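You operate a simulated robot arm through the tools that you are given. There is no shell and no other tool.

The job below is to be done with a simulated robot arm. You get a single attempt, and the scene is never put back.

Task
Lock the overflow pipe at 200 mm and fill the tank to it.
Fine: free its screw to slide it; open the supply wide and leave it running.

It is judged by the outcome, as a careful person would: the job done as asked, and still so three seconds after it is handed in. It fails if anything else is knocked over, pushed out of place, dropped, spilled or broken.

Robot
A 7-joint arm with a three-finger gripper, fixed in place. Base frame: the origin is at the foot of the arm, x ahead of it, y to its left, z up. Units: mm, degrees, N and s.
Its first joint turns from -166.0 to 166.0 degrees. Payload 2.69 kg.
The TCP is the grasp point between the finger pads, 30 mm short of the fingertips. In the tool frame z runs along the fingers and y along their closing line. The gripper opens to 128 mm. The gripper's body begins 117 mm behind the TCP.
Orientation is told as [roll, pitch, yaw] about the base's x, y, z axes, in that order, counted from this pose: with the fingers straight down and closing along the base's y, the tool's x points along the base's -x, its y along +y and its z along -z.

Tools
- The arm moves only by the tool play_rows. Its argument "steps" is a list of rows, each a list of 7 numbers: the shift along the base's x, y, z in cm, then the turn, a rotation vector about the base's x, y, z in degrees, then the gripper command, from -1 (shut) to 1 (fully open), values between in proportion. In form: [[x, y, z, rx, ry, rz, jaw], ...]. A call has 1 to 20 rows; each row is the pose to reach, as a shift and turn from the pose commanded when the call began. A row lasts 0.2 s, in which the tool goes at most 50 mm and 8.6 degrees; a call with a longer step from one row to the next is refused whole, and so is a gripper value outside its range. A pose out of reach is approached as far as the arm can. The call stops where the force on the tool passes 40 N (or 10 N more than at its start, if that is more) or the arm is blocked; 0.2 s more then pass. The fingers move at their own pace and stop on an object; they squeeze with about 43 N. The grip force told is the motor's: it shows also when the fingers shut on nothing. Time passes only in rows, and 0.2 s behind the last, so rows that repeat a pose let the fingers close. The reply holds the time, the measured pose of the TCP, the force on the tool along the base axes, the opening and the grip force, in the units named above and with some noise, with the torque about the TCP (base axes, N m) and any sound that the robot's microphone picked up.
- Cameras (640 x 400 px; columns grow to the right, rows downward): "scene" is fixed at [63.1, -649.5, 1576.1]; the picture's right is [0.91, -0.42, 0.00], its down [-0.10, -0.23, -0.97] and it looks along [0.40, 0.88, -0.25] (base axes); focal length 368 px, centre (320, 200). "wrist" rides on the gripper at [58, 54, -131] in the tool frame; the picture's right is [-0.68, 0.74, 0.00], its down [-0.62, -0.57, -0.55] and it looks along [-0.40, -0.37, 0.84] (tool axes); focal length 234 px, centre (320, 200). There is no depth. A picture from a camera that has moved, and an enlarged one, comes with that camera's place and axes in the base frame and with its lens. The place of the scene camera against the robot may be out by one fixed shift of up to 18 mm in any direction.
- snapshot(camera): a new picture of that camera. It takes no simulated time.
- move_column(by): slides the trunk up (or, below 0, down) by that many mm; the arm rides with it, the base frame stays. It gives what a move gives, with no picture.
- close_up(camera, box): a new picture of the part [left, top, right, bottom] of that camera's present view, enlarged. It takes no simulated time.
- finish_job(): hands the job in; it is judged then, once.

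Nothing tells you positions but the pictures and the camera data. Unless the task says otherwise, let go and move clear before handing in.

The tools are called after ">>>" as a command line: name --pt "numbers of a row" for each row, then --argument value for the rest, lists and objects as JSON in quotes. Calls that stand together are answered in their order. play_rows: Moves the arm, as the interface text tells. Its arguments: {"type":"object","properties":{"steps":{"type":"array"}},"required":["steps"]} The other tools are called the same way: move_column (by) slides the trunk up or down; snapshot (camera) takes a picture; close_up (camera, box) takes an enlarged picture of a part of a camera's view; finish_job () hands the job in.

At the start:

```text
time_s: 0.0
tcp_pos: [618.9, 319.9, 1488.6]
ee_rot: [-0.1, 0.0, -0.1]
force: [-0.2, -0.4, 0.0]
torque: [-0.02, 0.02, 0.0]
grip_width: 127.8
grip_force: 0.1
trunk travel left (down, up): [-225.0, 125.0]
```

scene: 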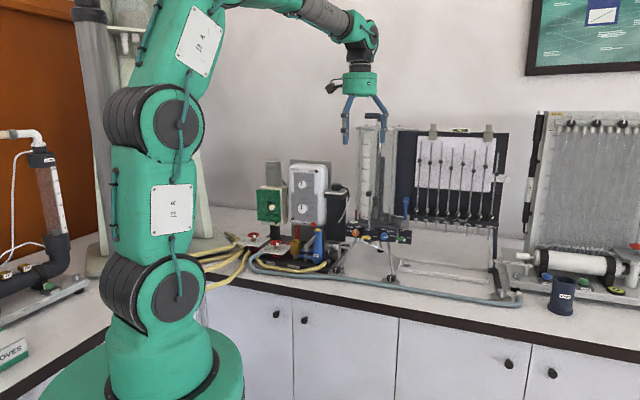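
wrist: 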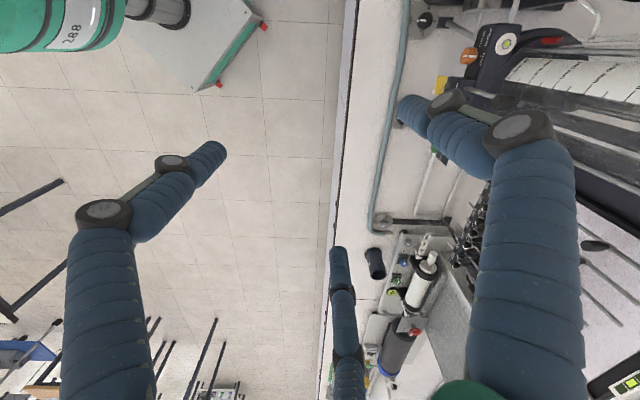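

I see a lab bench with a tank (tall, with a graduated scale), valves and a manometer board. I'll look closer before moving.

>>> close_up --camera "scene" --box '[320, 100, 420, 290]'

>>> close_up --camera "scene" --box '[340, 110, 410, 180]'

>>> close_up --camera "scene" --box '[240, 150, 420, 290]'

>>> close_up --camera "wrist" --box '[400, 0, 640, 150]'

```text
2.11 times, centred on (370, 195) of scene
camera zoom: at [63.1, -649.5, 1576.1], right [0.91, -0.42, 0.0], down [-0.1, -0.23, -0.97], along [0.4, 0.88, -0.25], focal length 774 px, centre (215, 210)
```

zoom: 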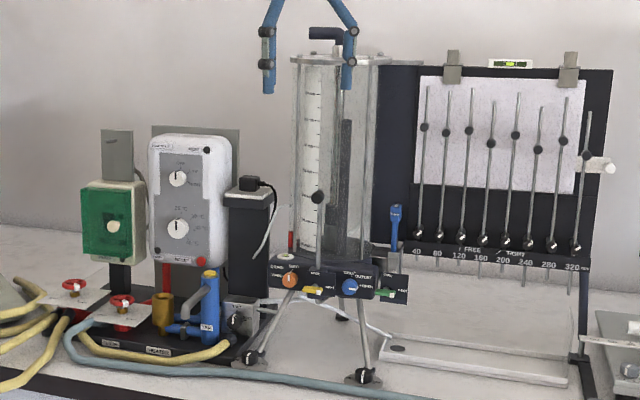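

```text
5.71 times, centred on (375, 145) of scene
camera zoom: at [63.1, -649.5, 1576.1], right [0.91, -0.42, 0.0], down [-0.1, -0.23, -0.97], along [0.4, 0.88, -0.25], focal length 2102 px, centre (6, 514)
```

zoom: 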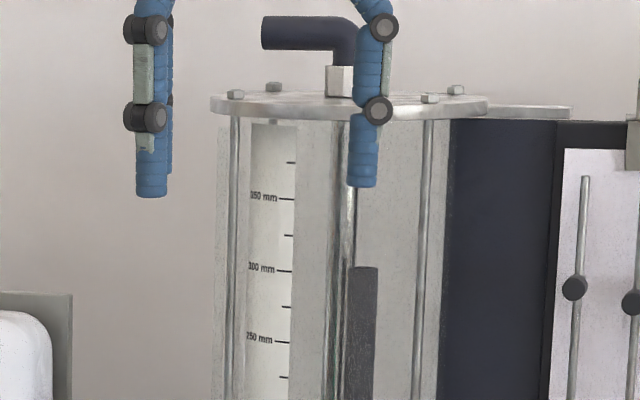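

```text
2.86 times, centred on (330, 220) of scene
camera zoom: at [63.1, -649.5, 1576.1], right [0.91, -0.42, 0.0], down [-0.1, -0.23, -0.97], along [0.4, 0.88, -0.25], focal length 1051 px, centre (291, 143)
```

zoom: 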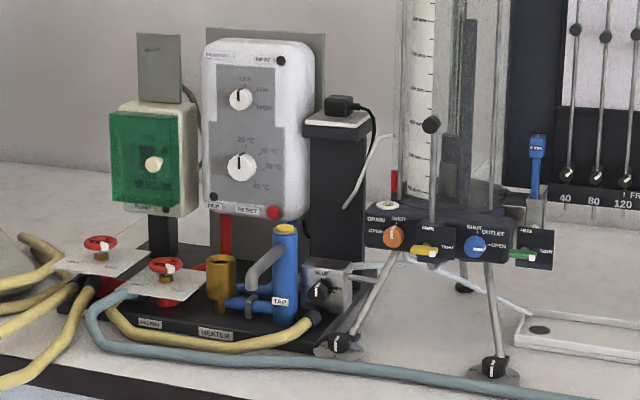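

```text
2.67 times, centred on (520, 75) of wrist
camera zoom: at [560.6, 372.6, 1619.8], right [0.68, 0.74, 0.0], down [0.62, -0.57, 0.55], along [0.4, -0.37, -0.84], focal length 624 px, centre (-213, 533)
```

zoom: 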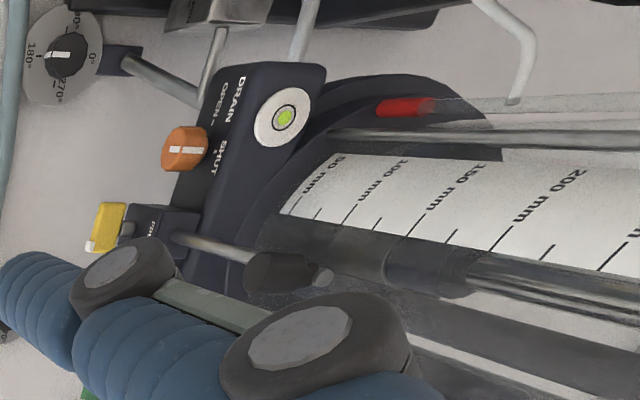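

The tank stands on tripod legs with a valve strip at its foot. I'll zoom in further on the valve labels, the overflow pipe and the supply valves.

>>> close_up --camera "scene" --box '[350, 205, 415, 250]'

>>> close_up --camera "scene" --box '[350, 165, 410, 215]'

>>> close_up --camera "scene" --box '[285, 220, 350, 275]'

>>> close_up --camera "scene" --box '[235, 220, 300, 275]'

>>> close_up --camera "wrist" --box '[400, 0, 520, 80]'

>>> close_up --camera "wrist" --box '[480, 20, 640, 130]'

>>> close_up --camera "scene" --box '[500, 230, 640, 320]'

```text
8.89 times, centred on (382, 228) of scene
camera zoom: at [63.1, -649.5, 1576.1], right [0.91, -0.42, 0.0], down [-0.1, -0.23, -0.97], along [0.4, 0.88, -0.25], focal length 3269 px, centre (-236, -44)
```

zoom: 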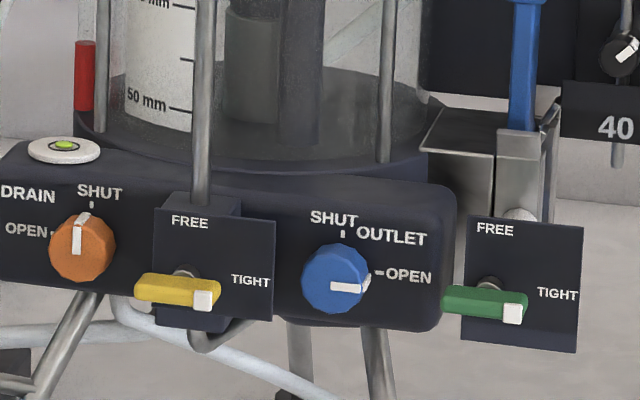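

```text
8.00 times, centred on (380, 190) of scene
camera zoom: at [63.1, -649.5, 1576.1], right [0.91, -0.42, 0.0], down [-0.1, -0.23, -0.97], along [0.4, 0.88, -0.25], focal length 2942 px, centre (-160, 280)
```

zoom: 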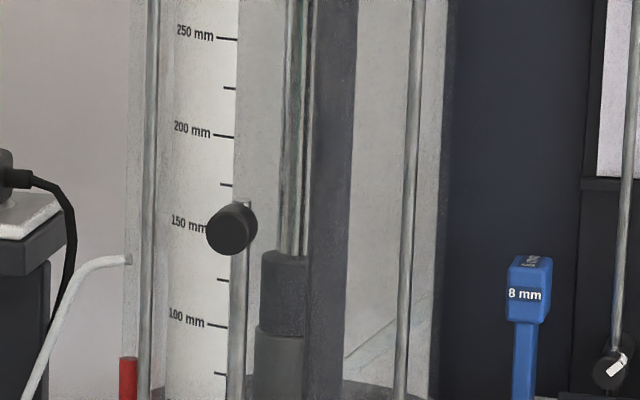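

```text
7.27 times, centred on (318, 248) of scene
camera zoom: at [63.1, -649.5, 1576.1], right [0.91, -0.42, 0.0], down [-0.1, -0.23, -0.97], along [0.4, 0.88, -0.25], focal length 2675 px, centre (338, -146)
```

zoom: 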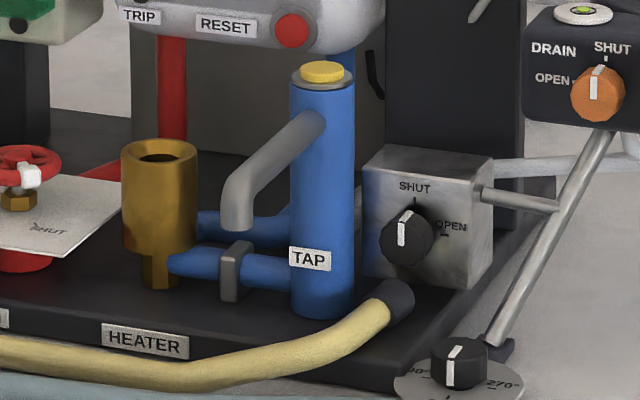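

```text
7.27 times, centred on (268, 248) of scene
camera zoom: at [63.1, -649.5, 1576.1], right [0.91, -0.42, 0.0], down [-0.1, -0.23, -0.97], along [0.4, 0.88, -0.25], focal length 2675 px, centre (702, -146)
```

zoom: 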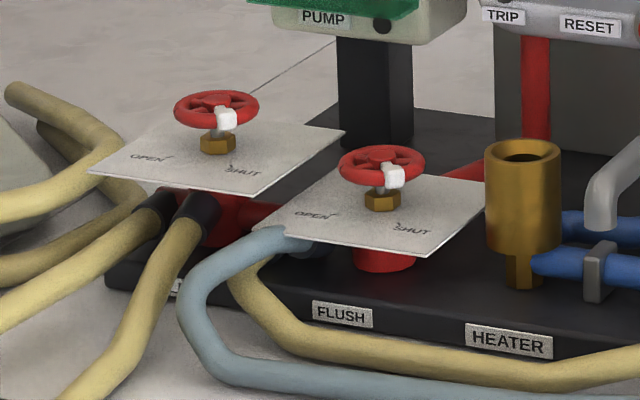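

```text
5.00 times, centred on (460, 40) of wrist
camera zoom: at [560.6, 372.6, 1619.8], right [0.68, 0.74, 0.0], down [0.62, -0.57, 0.55], along [0.4, -0.37, -0.84], focal length 1171 px, centre (-380, 1000)
```

zoom: 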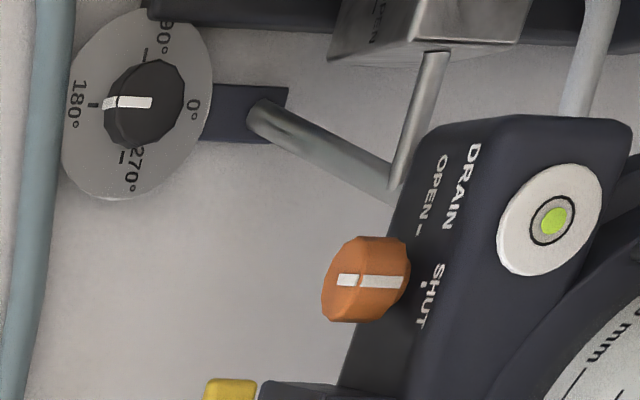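

```text
3.64 times, centred on (560, 75) of wrist
camera zoom: at [560.6, 372.6, 1619.8], right [0.68, 0.74, 0.0], down [0.62, -0.57, 0.55], along [0.4, -0.37, -0.84], focal length 852 px, centre (-553, 654)
```

zoom: 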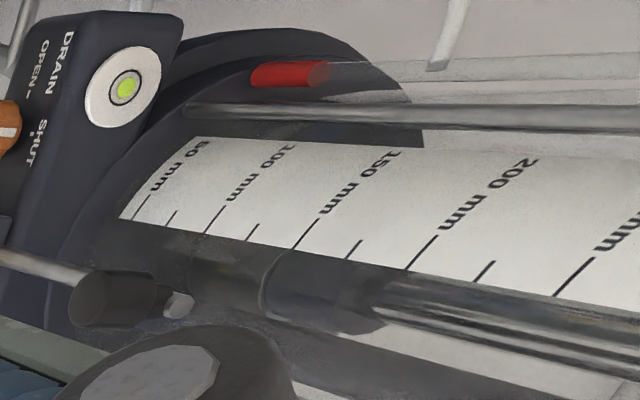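

```text
4.44 times, centred on (570, 275) of scene
camera zoom: at [63.1, -649.5, 1576.1], right [0.91, -0.42, 0.0], down [-0.1, -0.23, -0.97], along [0.4, 0.88, -0.25], focal length 1635 px, centre (-791, -133)
```

zoom: 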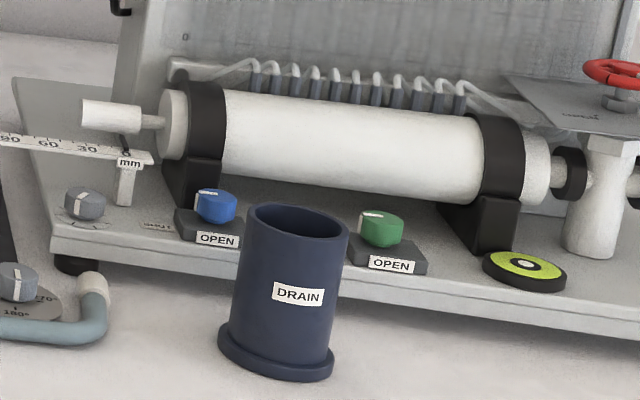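

The overflow pipe appears to be the long dark tube inside the tank, moved by the black-knobbed rod that passes through the yellow FREE/TIGHT clamp. I'll turn the tool to point at the bench so the wrist camera can give better views.

>>> play_rows --pt "0 0 0 8 0 0 1" --pt "0 -1 0 16 0 0 1" --pt "0 -2 -1 24 0 0 1" --pt "0 -3 -3 32 0 0 1" --pt "0 -4 -5 40 0 0 1" --pt "0 -5 -7 48 0 0 0" --pt "0 -6 -9 56 0 0 0" --pt "0 -7 -11 64 0 0 0" --pt "0 -8 -13 72 0 0 0" --pt "0 -9 -15 80 0 0 0" --pt "0 -10 -16 88 0 0 0" --pt "0 -10 -17 90 0 0 0"

>>> snapshot --camera "wrist"

>>> snapshot --camera "scene"

```text
time_s: 2.6
tcp_pos: [619.7, 218.4, 1318.3]
ee_rot: [90.2, 0.0, 0.1]
force: [1.4, -0.6, 0.1]
torque: [0.0, 0.03, 0.03]
grip_width: 64.0
grip_force: 0.1
trunk travel left (down, up): [-225.0, 125.0]
```

```text
taken
camera wrist: at [561.3, 86.9, 1372.6], right [0.68, 0.0, 0.74], down [0.62, -0.55, -0.57], along [0.4, 0.84, -0.37], focal length 234 px, centre (320, 200)
```

wrist: 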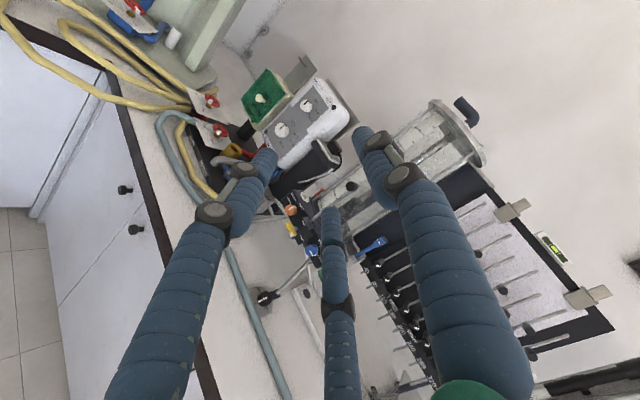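

```text
taken
```

scene: 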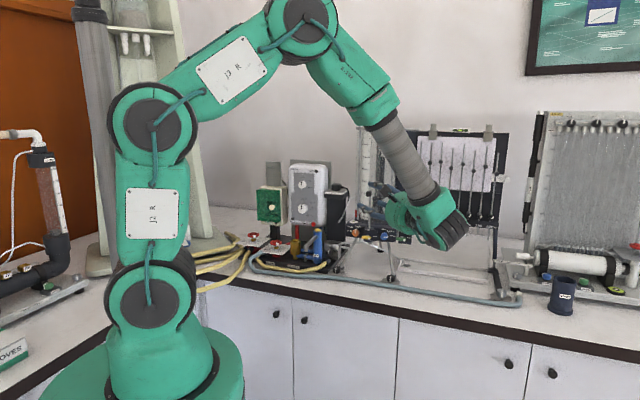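

The view from the front works. I'll enlarge the tank area from here.

>>> close_up --camera "wrist" --box '[270, 170, 400, 280]'

>>> close_up --camera "wrist" --box '[360, 90, 500, 200]'

>>> close_up --camera "wrist" --box '[180, 80, 340, 220]'

```text
3.64 times, centred on (335, 225) of wrist
camera zoom: at [561.3, 86.9, 1372.6], right [0.68, 0.0, 0.74], down [0.62, -0.55, -0.57], along [0.4, 0.84, -0.37], focal length 852 px, centre (266, 109)
```

zoom: 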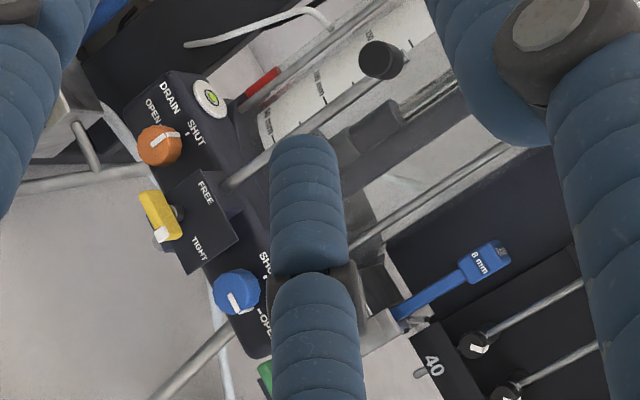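

```text
3.64 times, centred on (430, 145) of wrist
camera zoom: at [561.3, 86.9, 1372.6], right [0.68, 0.0, 0.74], down [0.62, -0.55, -0.57], along [0.4, 0.84, -0.37], focal length 852 px, centre (-80, 400)
```

zoom: 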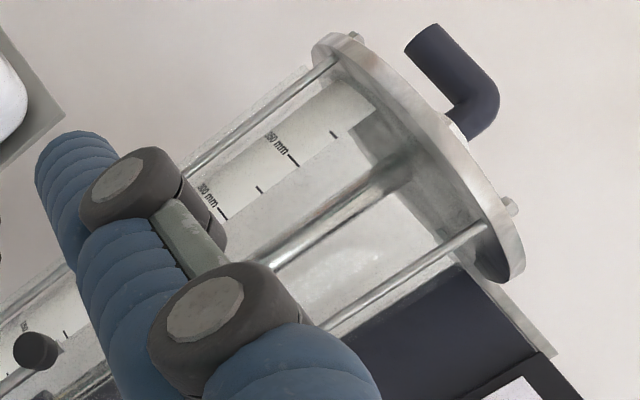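

```text
2.86 times, centred on (260, 150) of wrist
camera zoom: at [561.3, 86.9, 1372.6], right [0.68, 0.0, 0.74], down [0.62, -0.55, -0.57], along [0.4, 0.84, -0.37], focal length 669 px, centre (491, 343)
```

zoom: 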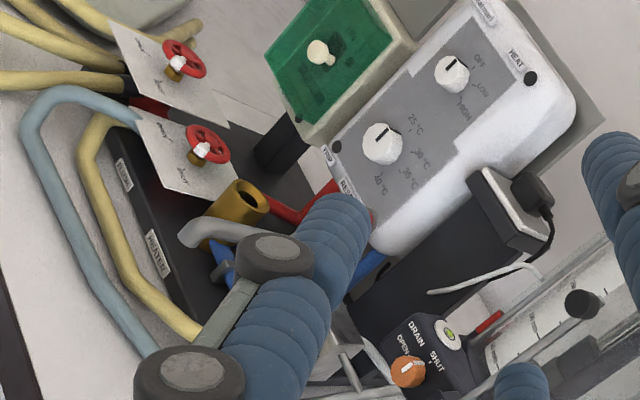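

I'll check the gripper's shape, open it, and shift sideways for a clearer view of the tank.

>>> close_up --camera "scene" --box '[340, 160, 480, 260]'

>>> play_rows --pt "4 0 0 0 0 0 1" --pt "8 0 0 0 0 0 1" --pt "12 0 0 0 0 0 1" --pt "16 0 0 0 0 0 1" --pt "20 0 0 0 0 0 1" --pt "23 0 0 0 0 0 1"

>>> snapshot --camera "wrist"

```text
4.00 times, centred on (410, 210) of scene
camera zoom: at [63.1, -649.5, 1576.1], right [0.91, -0.42, 0.0], down [-0.1, -0.23, -0.97], along [0.4, 0.88, -0.25], focal length 1471 px, centre (-40, 160)
```

zoom: 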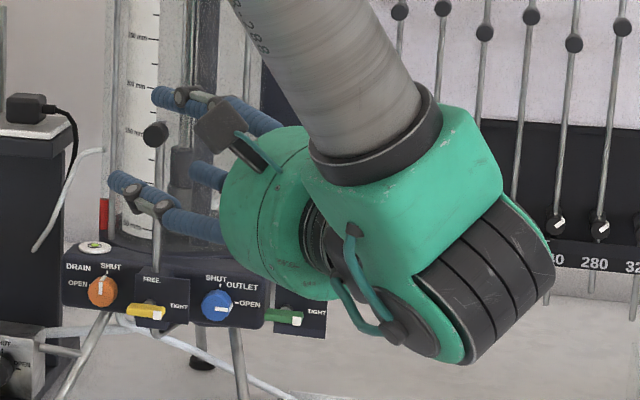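

```text
time_s: 4.0
tcp_pos: [849.8, 219.0, 1318.5]
ee_rot: [90.1, 0.1, 0.0]
force: [-0.8, -0.3, -0.9]
torque: [0.0, 0.0, -0.02]
grip_width: 128.2
grip_force: 0.0
trunk travel left (down, up): [-225.0, 125.0]
```

```text
taken
camera wrist: at [791.9, 87.6, 1373.1], right [0.68, 0.0, 0.74], down [0.61, -0.55, -0.57], along [0.4, 0.84, -0.37], focal length 234 px, centre (320, 200)
```

wrist: 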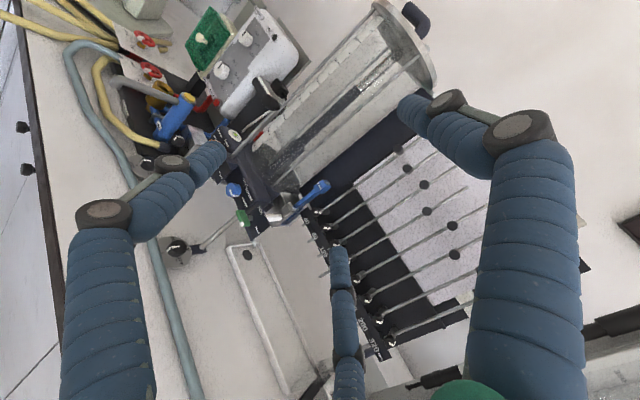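

Now the tank is mostly clear. I'll enlarge the pipe, scale, valves and supply lines.

>>> close_up --camera "wrist" --box '[230, 60, 350, 200]'

>>> close_up --camera "wrist" --box '[320, 0, 450, 90]'

>>> close_up --camera "wrist" --box '[80, 20, 240, 170]'

>>> close_up --camera "wrist" --box '[200, 120, 340, 260]'

```text
2.86 times, centred on (290, 130) of wrist
camera zoom: at [791.9, 87.6, 1373.1], right [0.68, 0.0, 0.74], down [0.61, -0.55, -0.57], along [0.4, 0.84, -0.37], focal length 669 px, centre (406, 400)
```

zoom: 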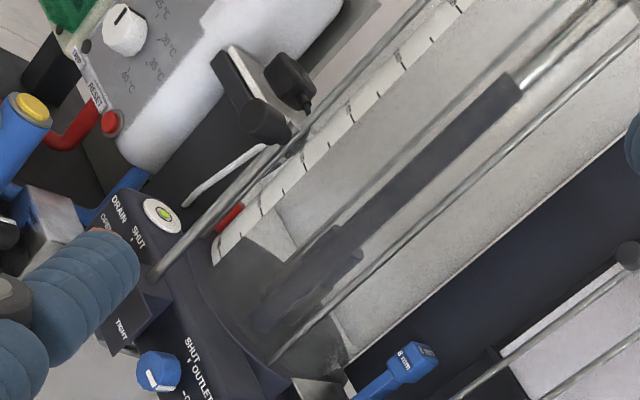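

```text
4.44 times, centred on (385, 45) of wrist
camera zoom: at [791.9, 87.6, 1373.1], right [0.68, 0.0, 0.74], down [0.61, -0.55, -0.57], along [0.4, 0.84, -0.37], focal length 1041 px, centre (31, 889)
```

zoom: 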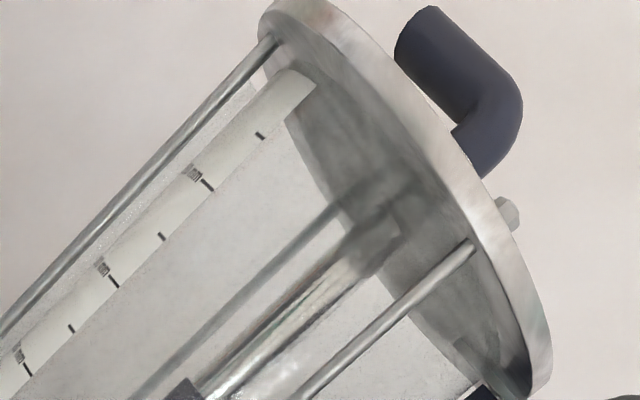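

```text
2.67 times, centred on (160, 95) of wrist
camera zoom: at [791.9, 87.6, 1373.1], right [0.68, 0.0, 0.74], down [0.61, -0.55, -0.57], along [0.4, 0.84, -0.37], focal length 624 px, centre (747, 480)
```

zoom: 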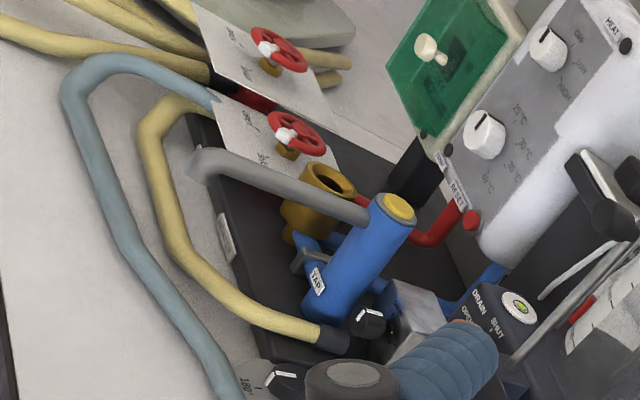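

```text
2.86 times, centred on (270, 190) of wrist
camera zoom: at [791.9, 87.6, 1373.1], right [0.68, 0.0, 0.74], down [0.61, -0.55, -0.57], along [0.4, 0.84, -0.37], focal length 669 px, centre (463, 229)
```

zoom: 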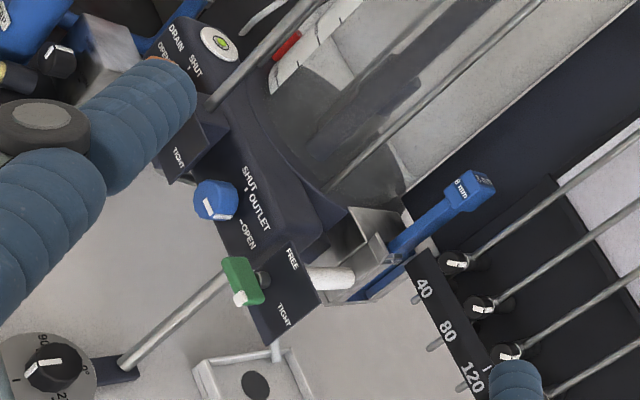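

I need to decide which inner tube is the overflow pipe, so I'll enlarge its ends from both cameras.

>>> close_up --camera "scene" --box '[365, 120, 405, 145]'

>>> close_up --camera "wrist" --box '[300, 60, 360, 100]'

>>> close_up --camera "wrist" --box '[255, 120, 315, 170]'

>>> close_up --camera "scene" --box '[355, 150, 400, 220]'

```text
16.00 times, centred on (385, 132) of scene
camera zoom: at [63.1, -649.5, 1576.1], right [0.91, -0.42, 0.0], down [-0.1, -0.23, -0.97], along [0.4, 0.88, -0.25], focal length 5884 px, centre (-720, 1280)
```

zoom: 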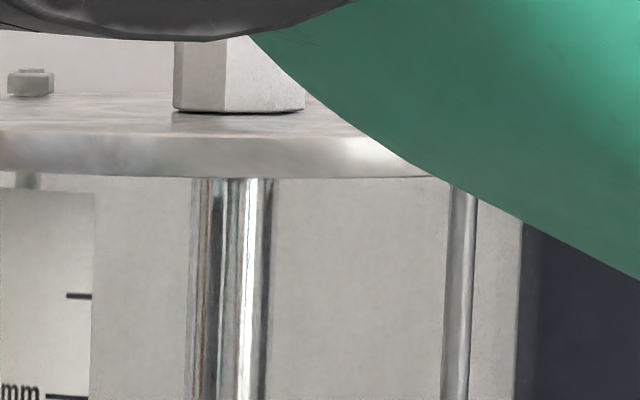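

```text
10.00 times, centred on (330, 80) of wrist
camera zoom: at [791.9, 87.6, 1373.1], right [0.68, 0.0, 0.74], down [0.61, -0.55, -0.57], along [0.4, 0.84, -0.37], focal length 2342 px, centre (220, 1400)
```

zoom: 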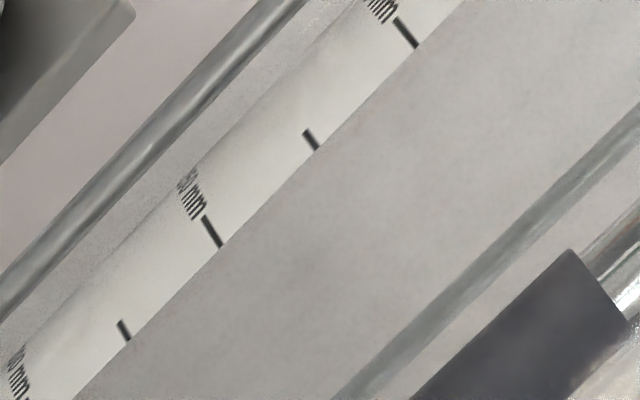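

```text
8.00 times, centred on (285, 145) of wrist
camera zoom: at [791.9, 87.6, 1373.1], right [0.68, 0.0, 0.74], down [0.61, -0.55, -0.57], along [0.4, 0.84, -0.37], focal length 1873 px, centre (600, 640)
```

zoom: 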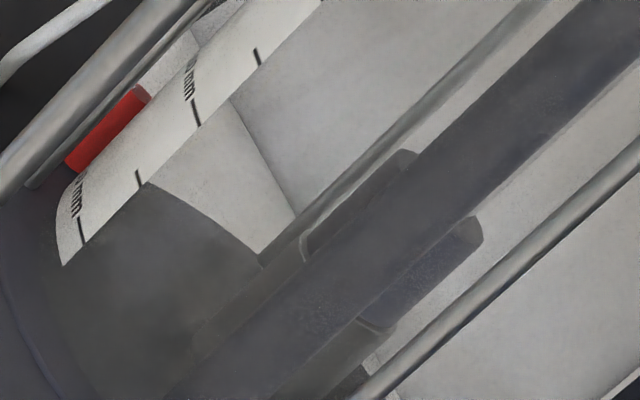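

```text
5.71 times, centred on (378, 185) of scene
camera zoom: at [63.1, -649.5, 1576.1], right [0.91, -0.42, 0.0], down [-0.1, -0.23, -0.97], along [0.4, 0.88, -0.25], focal length 2102 px, centre (-9, 286)
```

zoom: 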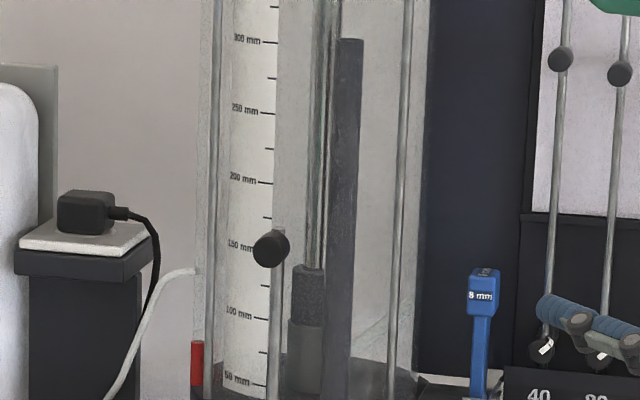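

The dark standpipe inside the tank, with its top near 300 mm, looks like the overflow pipe. Next I'll find and identify the tank's supply valve, so I'm moving the camera left and closer.

>>> play_rows --pt "-3 2 -2 0 0 0 1" --pt "-7 5 -4 0 0 0 1" --pt "-11 8 -6 0 0 0 1" --pt "-15 10 -8 0 0 0 1" --pt "-18 12 -8 0 0 0 1"

>>> snapshot --camera "wrist"

>>> close_up --camera "wrist" --box '[240, 60, 400, 200]'

>>> close_up --camera "wrist" --box '[80, 20, 240, 160]'

>>> close_up --camera "wrist" --box '[180, 100, 290, 260]'

```text
refused: row 2 steps farther than a row can; nothing moved
```

```text
taken
camera wrist: at [791.9, 87.6, 1373.1], right [0.68, 0.0, 0.74], down [0.61, -0.55, -0.57], along [0.4, 0.84, -0.37], focal length 234 px, centre (320, 200)
```

wrist: 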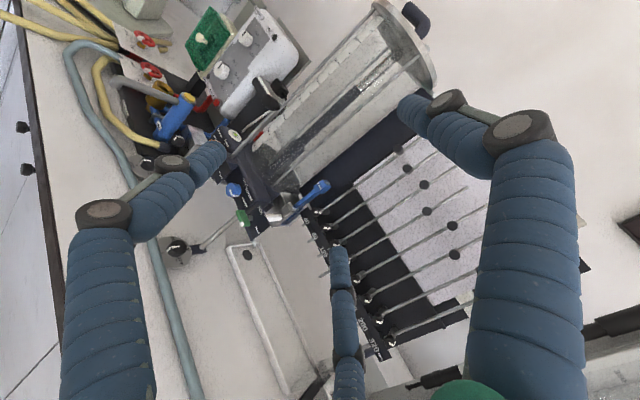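

```text
2.86 times, centred on (320, 130) of wrist
camera zoom: at [791.9, 87.6, 1373.1], right [0.68, 0.0, 0.74], down [0.61, -0.55, -0.57], along [0.4, 0.84, -0.37], focal length 669 px, centre (320, 400)
```

zoom: 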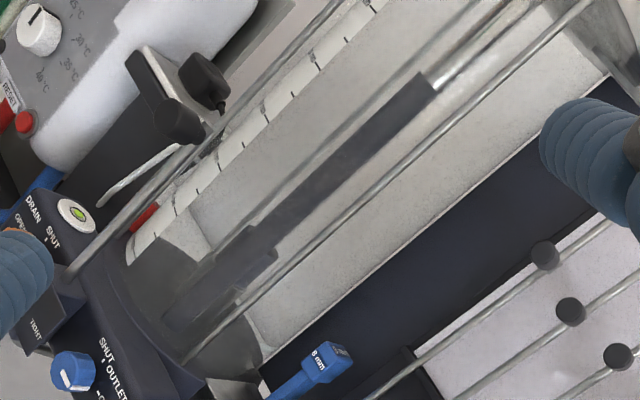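

```text
2.86 times, centred on (160, 90) of wrist
camera zoom: at [791.9, 87.6, 1373.1], right [0.68, 0.0, 0.74], down [0.61, -0.55, -0.57], along [0.4, 0.84, -0.37], focal length 669 px, centre (777, 514)
```

zoom: 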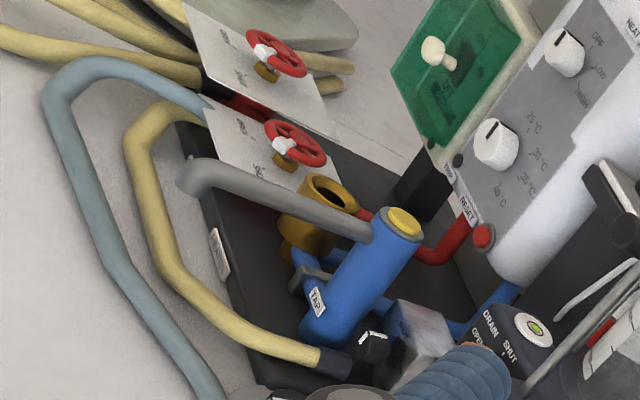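

```text
2.50 times, centred on (235, 180) of wrist
camera zoom: at [791.9, 87.6, 1373.1], right [0.68, 0.0, 0.74], down [0.61, -0.55, -0.57], along [0.4, 0.84, -0.37], focal length 585 px, centre (532, 250)
```

zoom: 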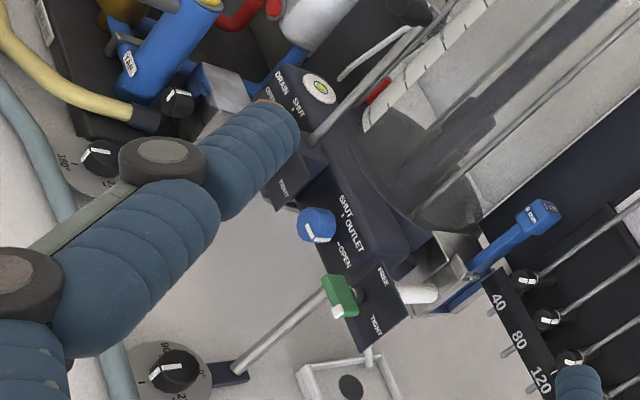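

The last move was refused because its steps were too long, so I'll repeat it with smaller steps.

>>> play_rows --pt "-3 1 -1 0 0 0 1" --pt "-6 2 -2 0 0 0 1" --pt "-9 3 -3 0 0 0 1" --pt "-12 4 -4 0 0 0 1" --pt "-15 5 -5 0 0 0 1" --pt "-18 6 -5 0 0 0 1" --pt "-21 7 -5 0 0 0 1" --pt "-24 8 -5 0 0 0 1"

>>> snapshot --camera "wrist"

>>> close_up --camera "wrist" --box '[180, 90, 320, 200]'

>>> close_up --camera "wrist" --box '[270, 160, 410, 270]'

```text
time_s: 5.8
tcp_pos: [610.8, 299.6, 1267.2]
ee_rot: [90.0, 0.1, 0.2]
force: [-0.7, 0.1, 0.0]
torque: [-0.01, -0.03, 0.02]
grip_width: 128.3
grip_force: 0.0
trunk travel left (down, up): [-225.0, 125.0]
```

```text
taken
camera wrist: at [551.1, 167.5, 1322.0], right [0.68, 0.0, 0.74], down [0.62, -0.55, -0.57], along [0.4, 0.84, -0.37], focal length 234 px, centre (320, 200)
```

wrist: 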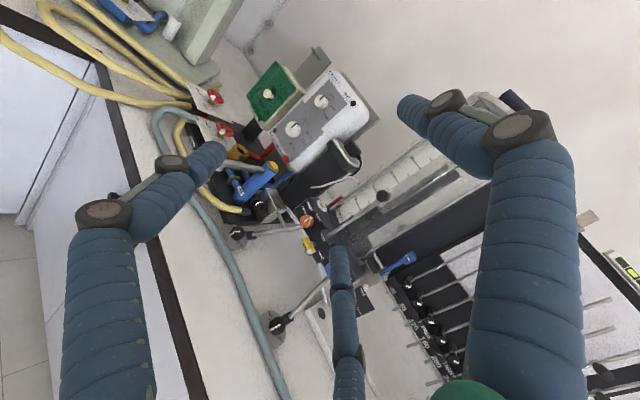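

```text
3.64 times, centred on (250, 145) of wrist
camera zoom: at [551.1, 167.5, 1322.0], right [0.68, 0.0, 0.74], down [0.62, -0.55, -0.57], along [0.4, 0.84, -0.37], focal length 852 px, centre (574, 400)
```

zoom: 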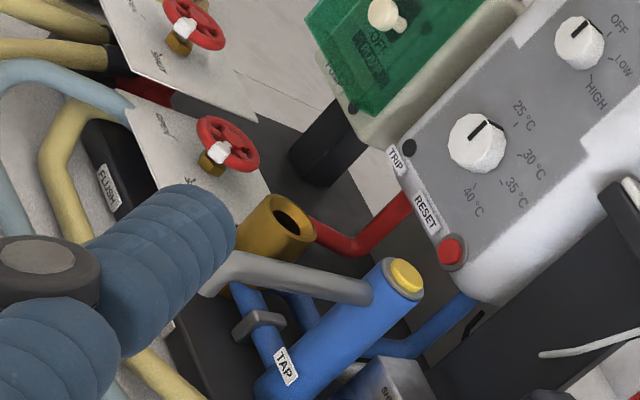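

```text
3.64 times, centred on (340, 215) of wrist
camera zoom: at [551.1, 167.5, 1322.0], right [0.68, 0.0, 0.74], down [0.62, -0.55, -0.57], along [0.4, 0.84, -0.37], focal length 852 px, centre (247, 146)
```

zoom: 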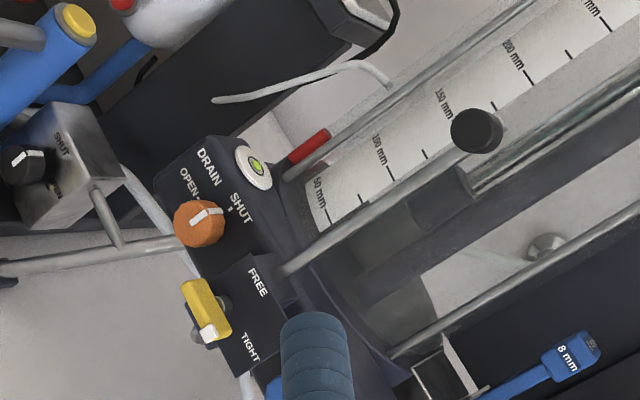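

The steel box with the black knob seems to feed the tank through the yellow hose. I'll move closer to read its face and trace the hose's other end.

>>> play_rows --pt "-3 2 -1.5 0 0 0 1" --pt "-6 4 -3 0 0 0 1" --pt "-9 6 -4.5 0 0 0 1" --pt "-11 8 -6 0 0 0 1" --pt "-13 10 -7 0 0 0 1"

>>> snapshot --camera "wrist"

>>> close_up --camera "wrist" --box '[180, 60, 320, 160]'

>>> close_up --camera "wrist" --box '[220, 160, 360, 260]'

>>> close_up --camera "wrist" --box '[130, 60, 230, 140]'

```text
time_s: 7.0
tcp_pos: [476.9, 399.3, 1198.1]
ee_rot: [90.0, 0.1, 0.1]
force: [0.0, 0.0, -1.1]
torque: [-0.03, -0.03, 0.02]
grip_width: 127.7
grip_force: 0.2
trunk travel left (down, up): [-225.0, 125.0]
```

```text
taken
camera wrist: at [419.9, 267.6, 1252.7], right [0.68, 0.0, 0.74], down [0.62, -0.55, -0.57], along [0.4, 0.84, -0.37], focal length 234 px, centre (320, 200)
```

wrist: 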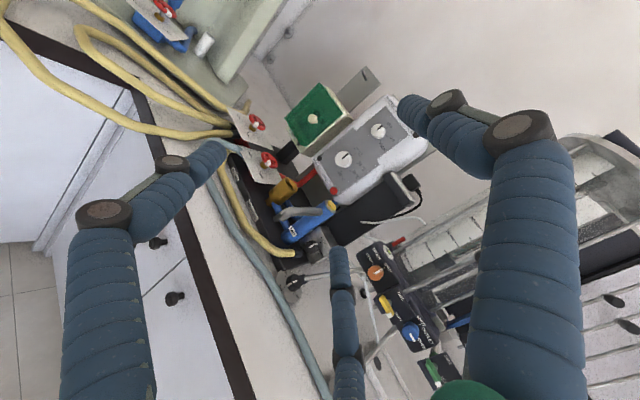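

```text
4.00 times, centred on (250, 110) of wrist
camera zoom: at [419.9, 267.6, 1252.7], right [0.68, 0.0, 0.74], down [0.62, -0.55, -0.57], along [0.4, 0.84, -0.37], focal length 937 px, centre (600, 560)
```

zoom: 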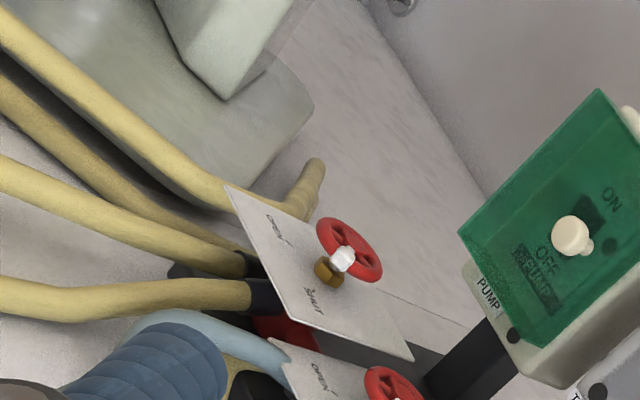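

```text
4.00 times, centred on (290, 210) of wrist
camera zoom: at [419.9, 267.6, 1252.7], right [0.68, 0.0, 0.74], down [0.62, -0.55, -0.57], along [0.4, 0.84, -0.37], focal length 937 px, centre (440, 160)
```

zoom: 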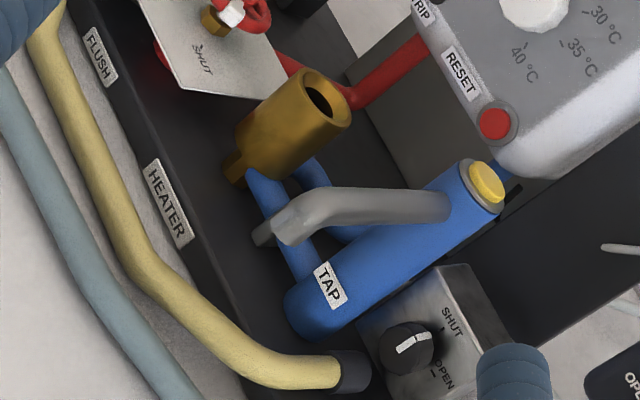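

```text
5.00 times, centred on (180, 100) of wrist
camera zoom: at [419.9, 267.6, 1252.7], right [0.68, 0.0, 0.74], down [0.62, -0.55, -0.57], along [0.4, 0.84, -0.37], focal length 1171 px, centre (1020, 700)
```

zoom: 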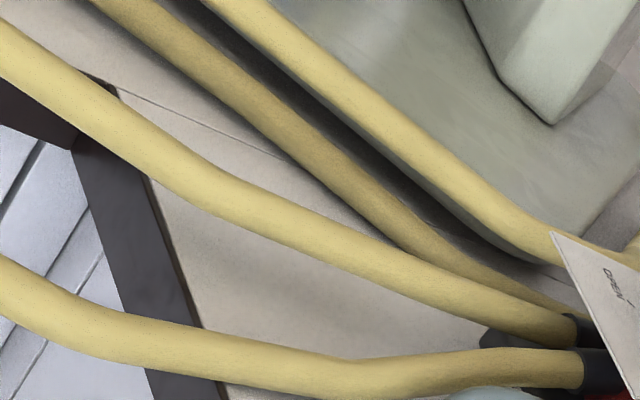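

Left wheel's label is still hidden. I'll shift further left to read it, and then look under the tank.

>>> play_rows --pt "-4 0 0 0 0 0 1" --pt "-8 0 0 0 0 0 1" --pt "-12 0 0 0 0 0 1" --pt "-15 0 -2 0 0 0 1"

>>> snapshot --camera "wrist"

>>> close_up --camera "wrist" --box '[230, 110, 370, 220]'

>>> snapshot --camera "scene"

```text
time_s: 8.0
tcp_pos: [328.4, 399.6, 1177.4]
ee_rot: [90.0, 0.0, 0.1]
force: [0.7, 0.1, 0.1]
torque: [0.0, -0.02, 0.0]
grip_width: 128.0
grip_force: 0.0
trunk travel left (down, up): [-225.0, 125.0]
```

```text
taken
camera wrist: at [270.6, 267.7, 1232.8], right [0.68, 0.0, 0.74], down [0.62, -0.55, -0.57], along [0.4, 0.84, -0.37], focal length 234 px, centre (320, 200)
```

wrist: 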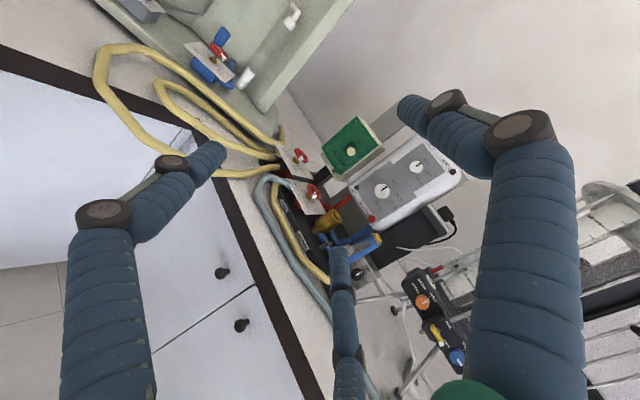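

```text
3.64 times, centred on (300, 165) of wrist
camera zoom: at [270.6, 267.7, 1232.8], right [0.68, 0.0, 0.74], down [0.62, -0.55, -0.57], along [0.4, 0.84, -0.37], focal length 852 px, centre (393, 327)
```

zoom: 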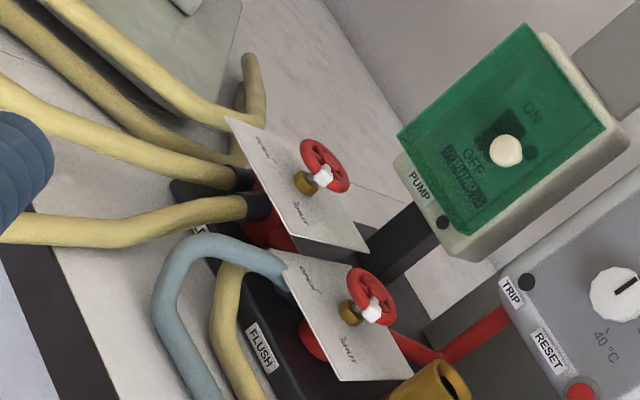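

```text
taken
```

scene: 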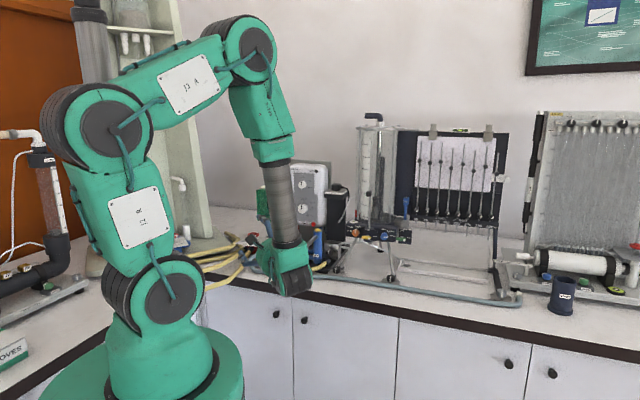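

>>> close_up --camera "wrist" --box '[250, 150, 300, 190]'

>>> close_up --camera "wrist" --box '[170, 0, 320, 110]'

>>> close_up --camera "wrist" --box '[350, 230, 480, 380]'

>>> close_up --camera "scene" --box '[340, 100, 420, 150]'

>>> close_up --camera "scene" --box '[330, 220, 430, 300]'

```text
10.00 times, centred on (275, 170) of wrist
camera zoom: at [270.6, 267.7, 1232.8], right [0.68, 0.0, 0.74], down [0.62, -0.55, -0.57], along [0.4, 0.84, -0.37], focal length 2342 px, centre (770, 500)
```

zoom: 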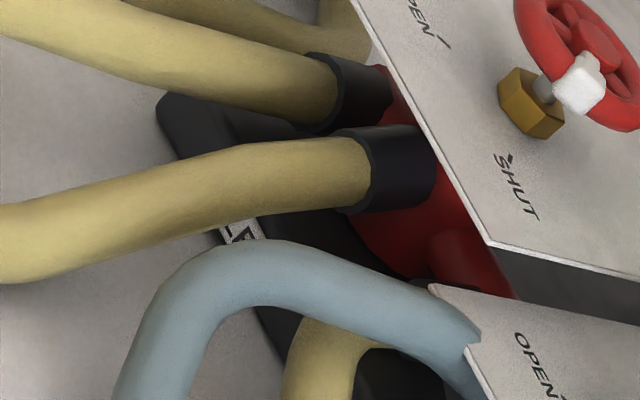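

```text
3.64 times, centred on (245, 55) of wrist
camera zoom: at [270.6, 267.7, 1232.8], right [0.68, 0.0, 0.74], down [0.62, -0.55, -0.57], along [0.4, 0.84, -0.37], focal length 852 px, centre (593, 727)
```

zoom: 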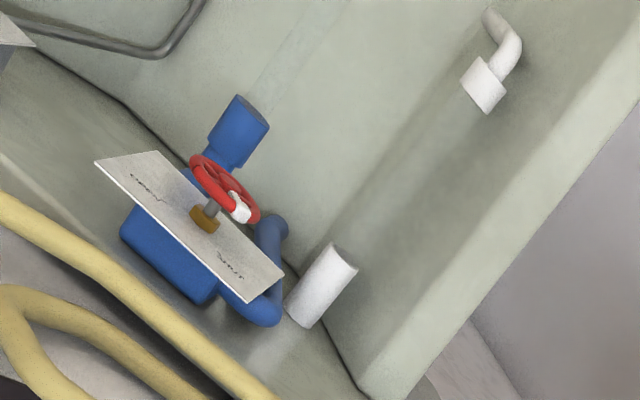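

```text
2.67 times, centred on (415, 305) of wrist
camera zoom: at [270.6, 267.7, 1232.8], right [0.68, 0.0, 0.74], down [0.62, -0.55, -0.57], along [0.4, 0.84, -0.37], focal length 624 px, centre (67, -80)
```

zoom: 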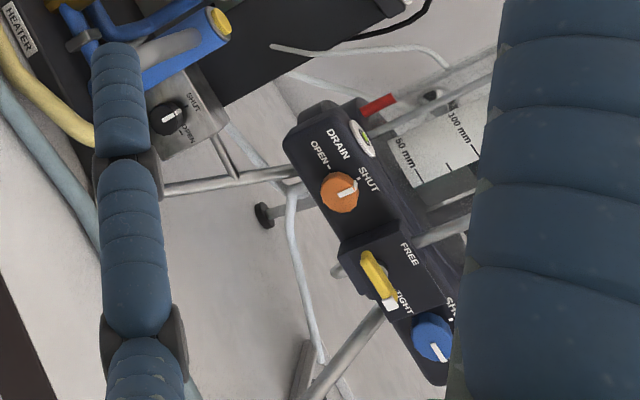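

```text
8.00 times, centred on (380, 125) of scene
camera zoom: at [63.1, -649.5, 1576.1], right [0.91, -0.42, 0.0], down [-0.1, -0.23, -0.97], along [0.4, 0.88, -0.25], focal length 2942 px, centre (-160, 800)
```

zoom: 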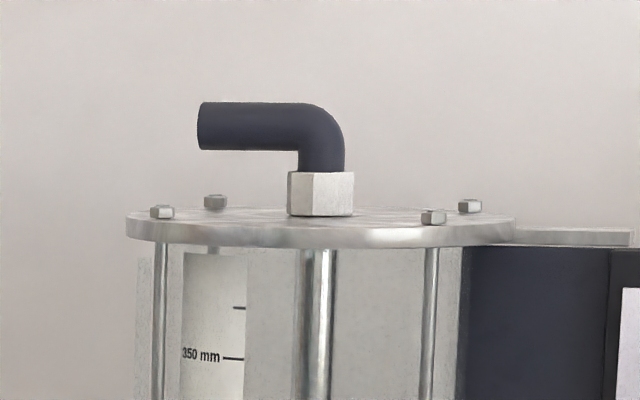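

```text
5.00 times, centred on (380, 260) of scene
camera zoom: at [63.1, -649.5, 1576.1], right [0.91, -0.42, 0.0], down [-0.1, -0.23, -0.97], along [0.4, 0.88, -0.25], focal length 1839 px, centre (20, -100)
```

zoom: 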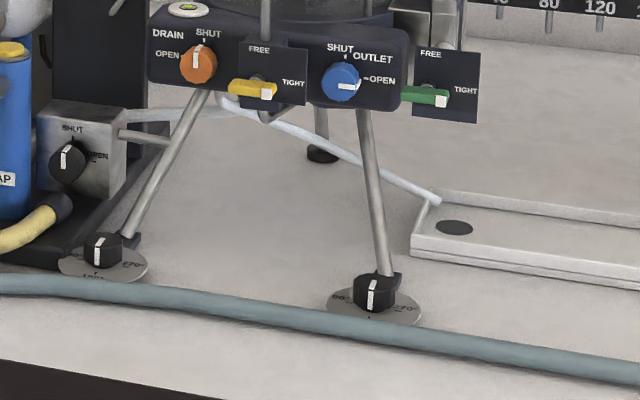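

>>> close_up --camera "scene" --box '[225, 245, 265, 275]'

>>> close_up --camera "scene" --box '[335, 235, 385, 275]'

>>> close_up --camera "scene" --box '[480, 270, 530, 310]'

```text
13.33 times, centred on (245, 260) of scene
camera zoom: at [63.1, -649.5, 1576.1], right [0.91, -0.42, 0.0], down [-0.1, -0.23, -0.97], along [0.4, 0.88, -0.25], focal length 4904 px, centre (1320, -600)
```

zoom: 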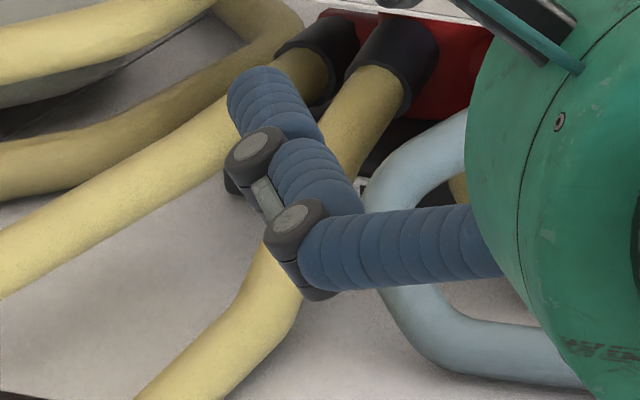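

```text
10.00 times, centred on (360, 255) of scene
camera zoom: at [63.1, -649.5, 1576.1], right [0.91, -0.42, 0.0], down [-0.1, -0.23, -0.97], along [0.4, 0.88, -0.25], focal length 3678 px, centre (-80, -350)
```

zoom: 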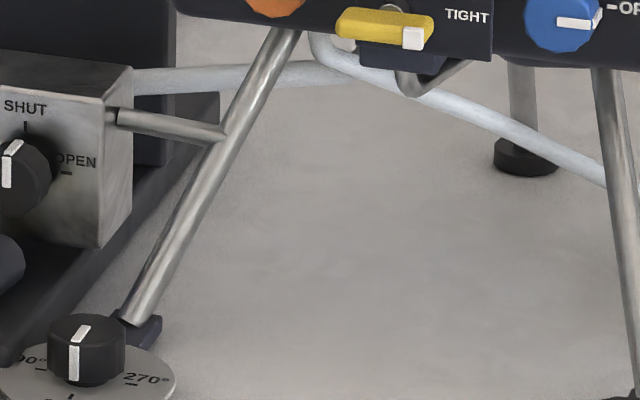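

```text
10.00 times, centred on (505, 290) of scene
camera zoom: at [63.1, -649.5, 1576.1], right [0.91, -0.42, 0.0], down [-0.1, -0.23, -0.97], along [0.4, 0.88, -0.25], focal length 3678 px, centre (-1530, -700)
```

zoom: 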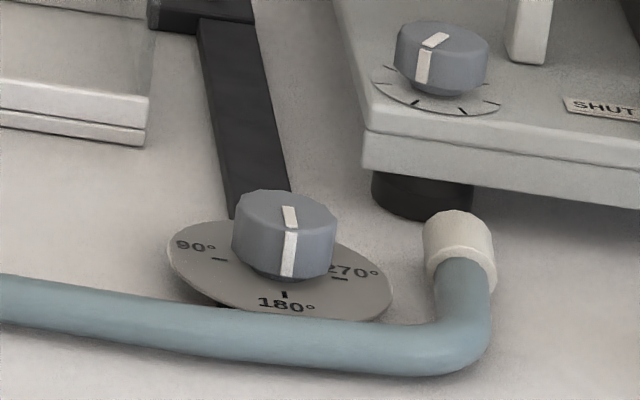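

The layout is now clear:
- **Supply valve:** the steel box with the black knob, at about (691, 664, 976), which is fed by the yellow hose and feeds the tank.
- **Panel:** it faces about 45° toward the arm. The drain knob is at about (767, 575, 1082), the yellow screw handle at (780, 512, 1080) and the rod knob at (793, 527, 1253).
- **Overflow pipe:** its top is near 305 mm, so it has to come down.

I'll face the tank squarely at the height of the 200 mm mark.

>>> play_rows --pt "0 -4 1 0 0 0 0.5" --pt "0 -8 2 0 0 0 0.5" --pt "4 -10 3 0 0 -3 0.5" --pt "8 -10 4 0 0 -7 0.5" --pt "12 -10 5 0 0 -11 0.5" --pt "16 -10 5 0 0 -16 0.5" --pt "20 -10 5 0 0 -21 0.5" --pt "24 -10 5 0 0 -26 0.5" --pt "28 -9 5 0 0 -31 0.5" --pt "32 -8 5 0 0 -36 0.5" --pt "36 -6 5 0 0 -41 0.5" --pt "40 -4 5 0 0 -45 0.5" --pt "40.5 -2 5 0 0 -45 0.5"

>>> snapshot --camera "wrist"

>>> snapshot --camera "scene"

```text
time_s: 10.8
tcp_pos: [733.6, 380.2, 1226.7]
ee_rot: [90.1, 0.1, -45.0]
force: [-0.2, 0.4, -0.9]
torque: [0.04, -0.04, 0.01]
grip_width: 95.9
grip_force: 0.0
trunk travel left (down, up): [-225.0, 125.0]
```

```text
taken
camera wrist: at [600.5, 327.4, 1282.2], right [0.48, -0.48, 0.74], down [0.05, -0.82, -0.57], along [0.88, 0.31, -0.37], focal length 234 px, centre (320, 200)
```

wrist: 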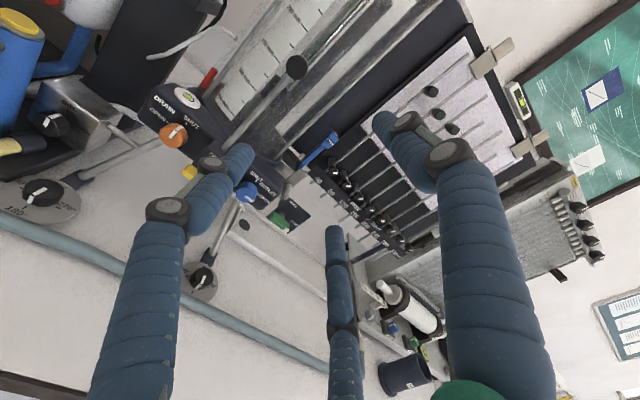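

```text
taken
```

scene: 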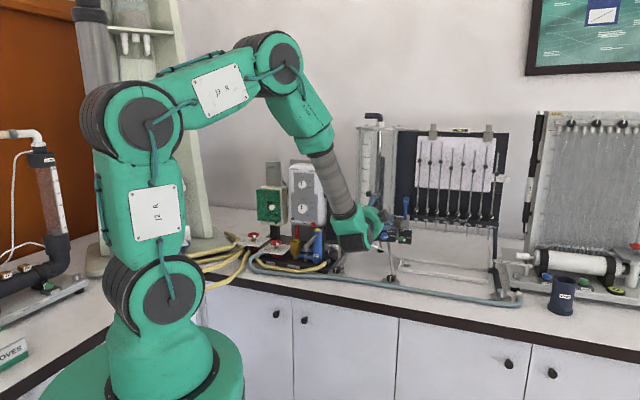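

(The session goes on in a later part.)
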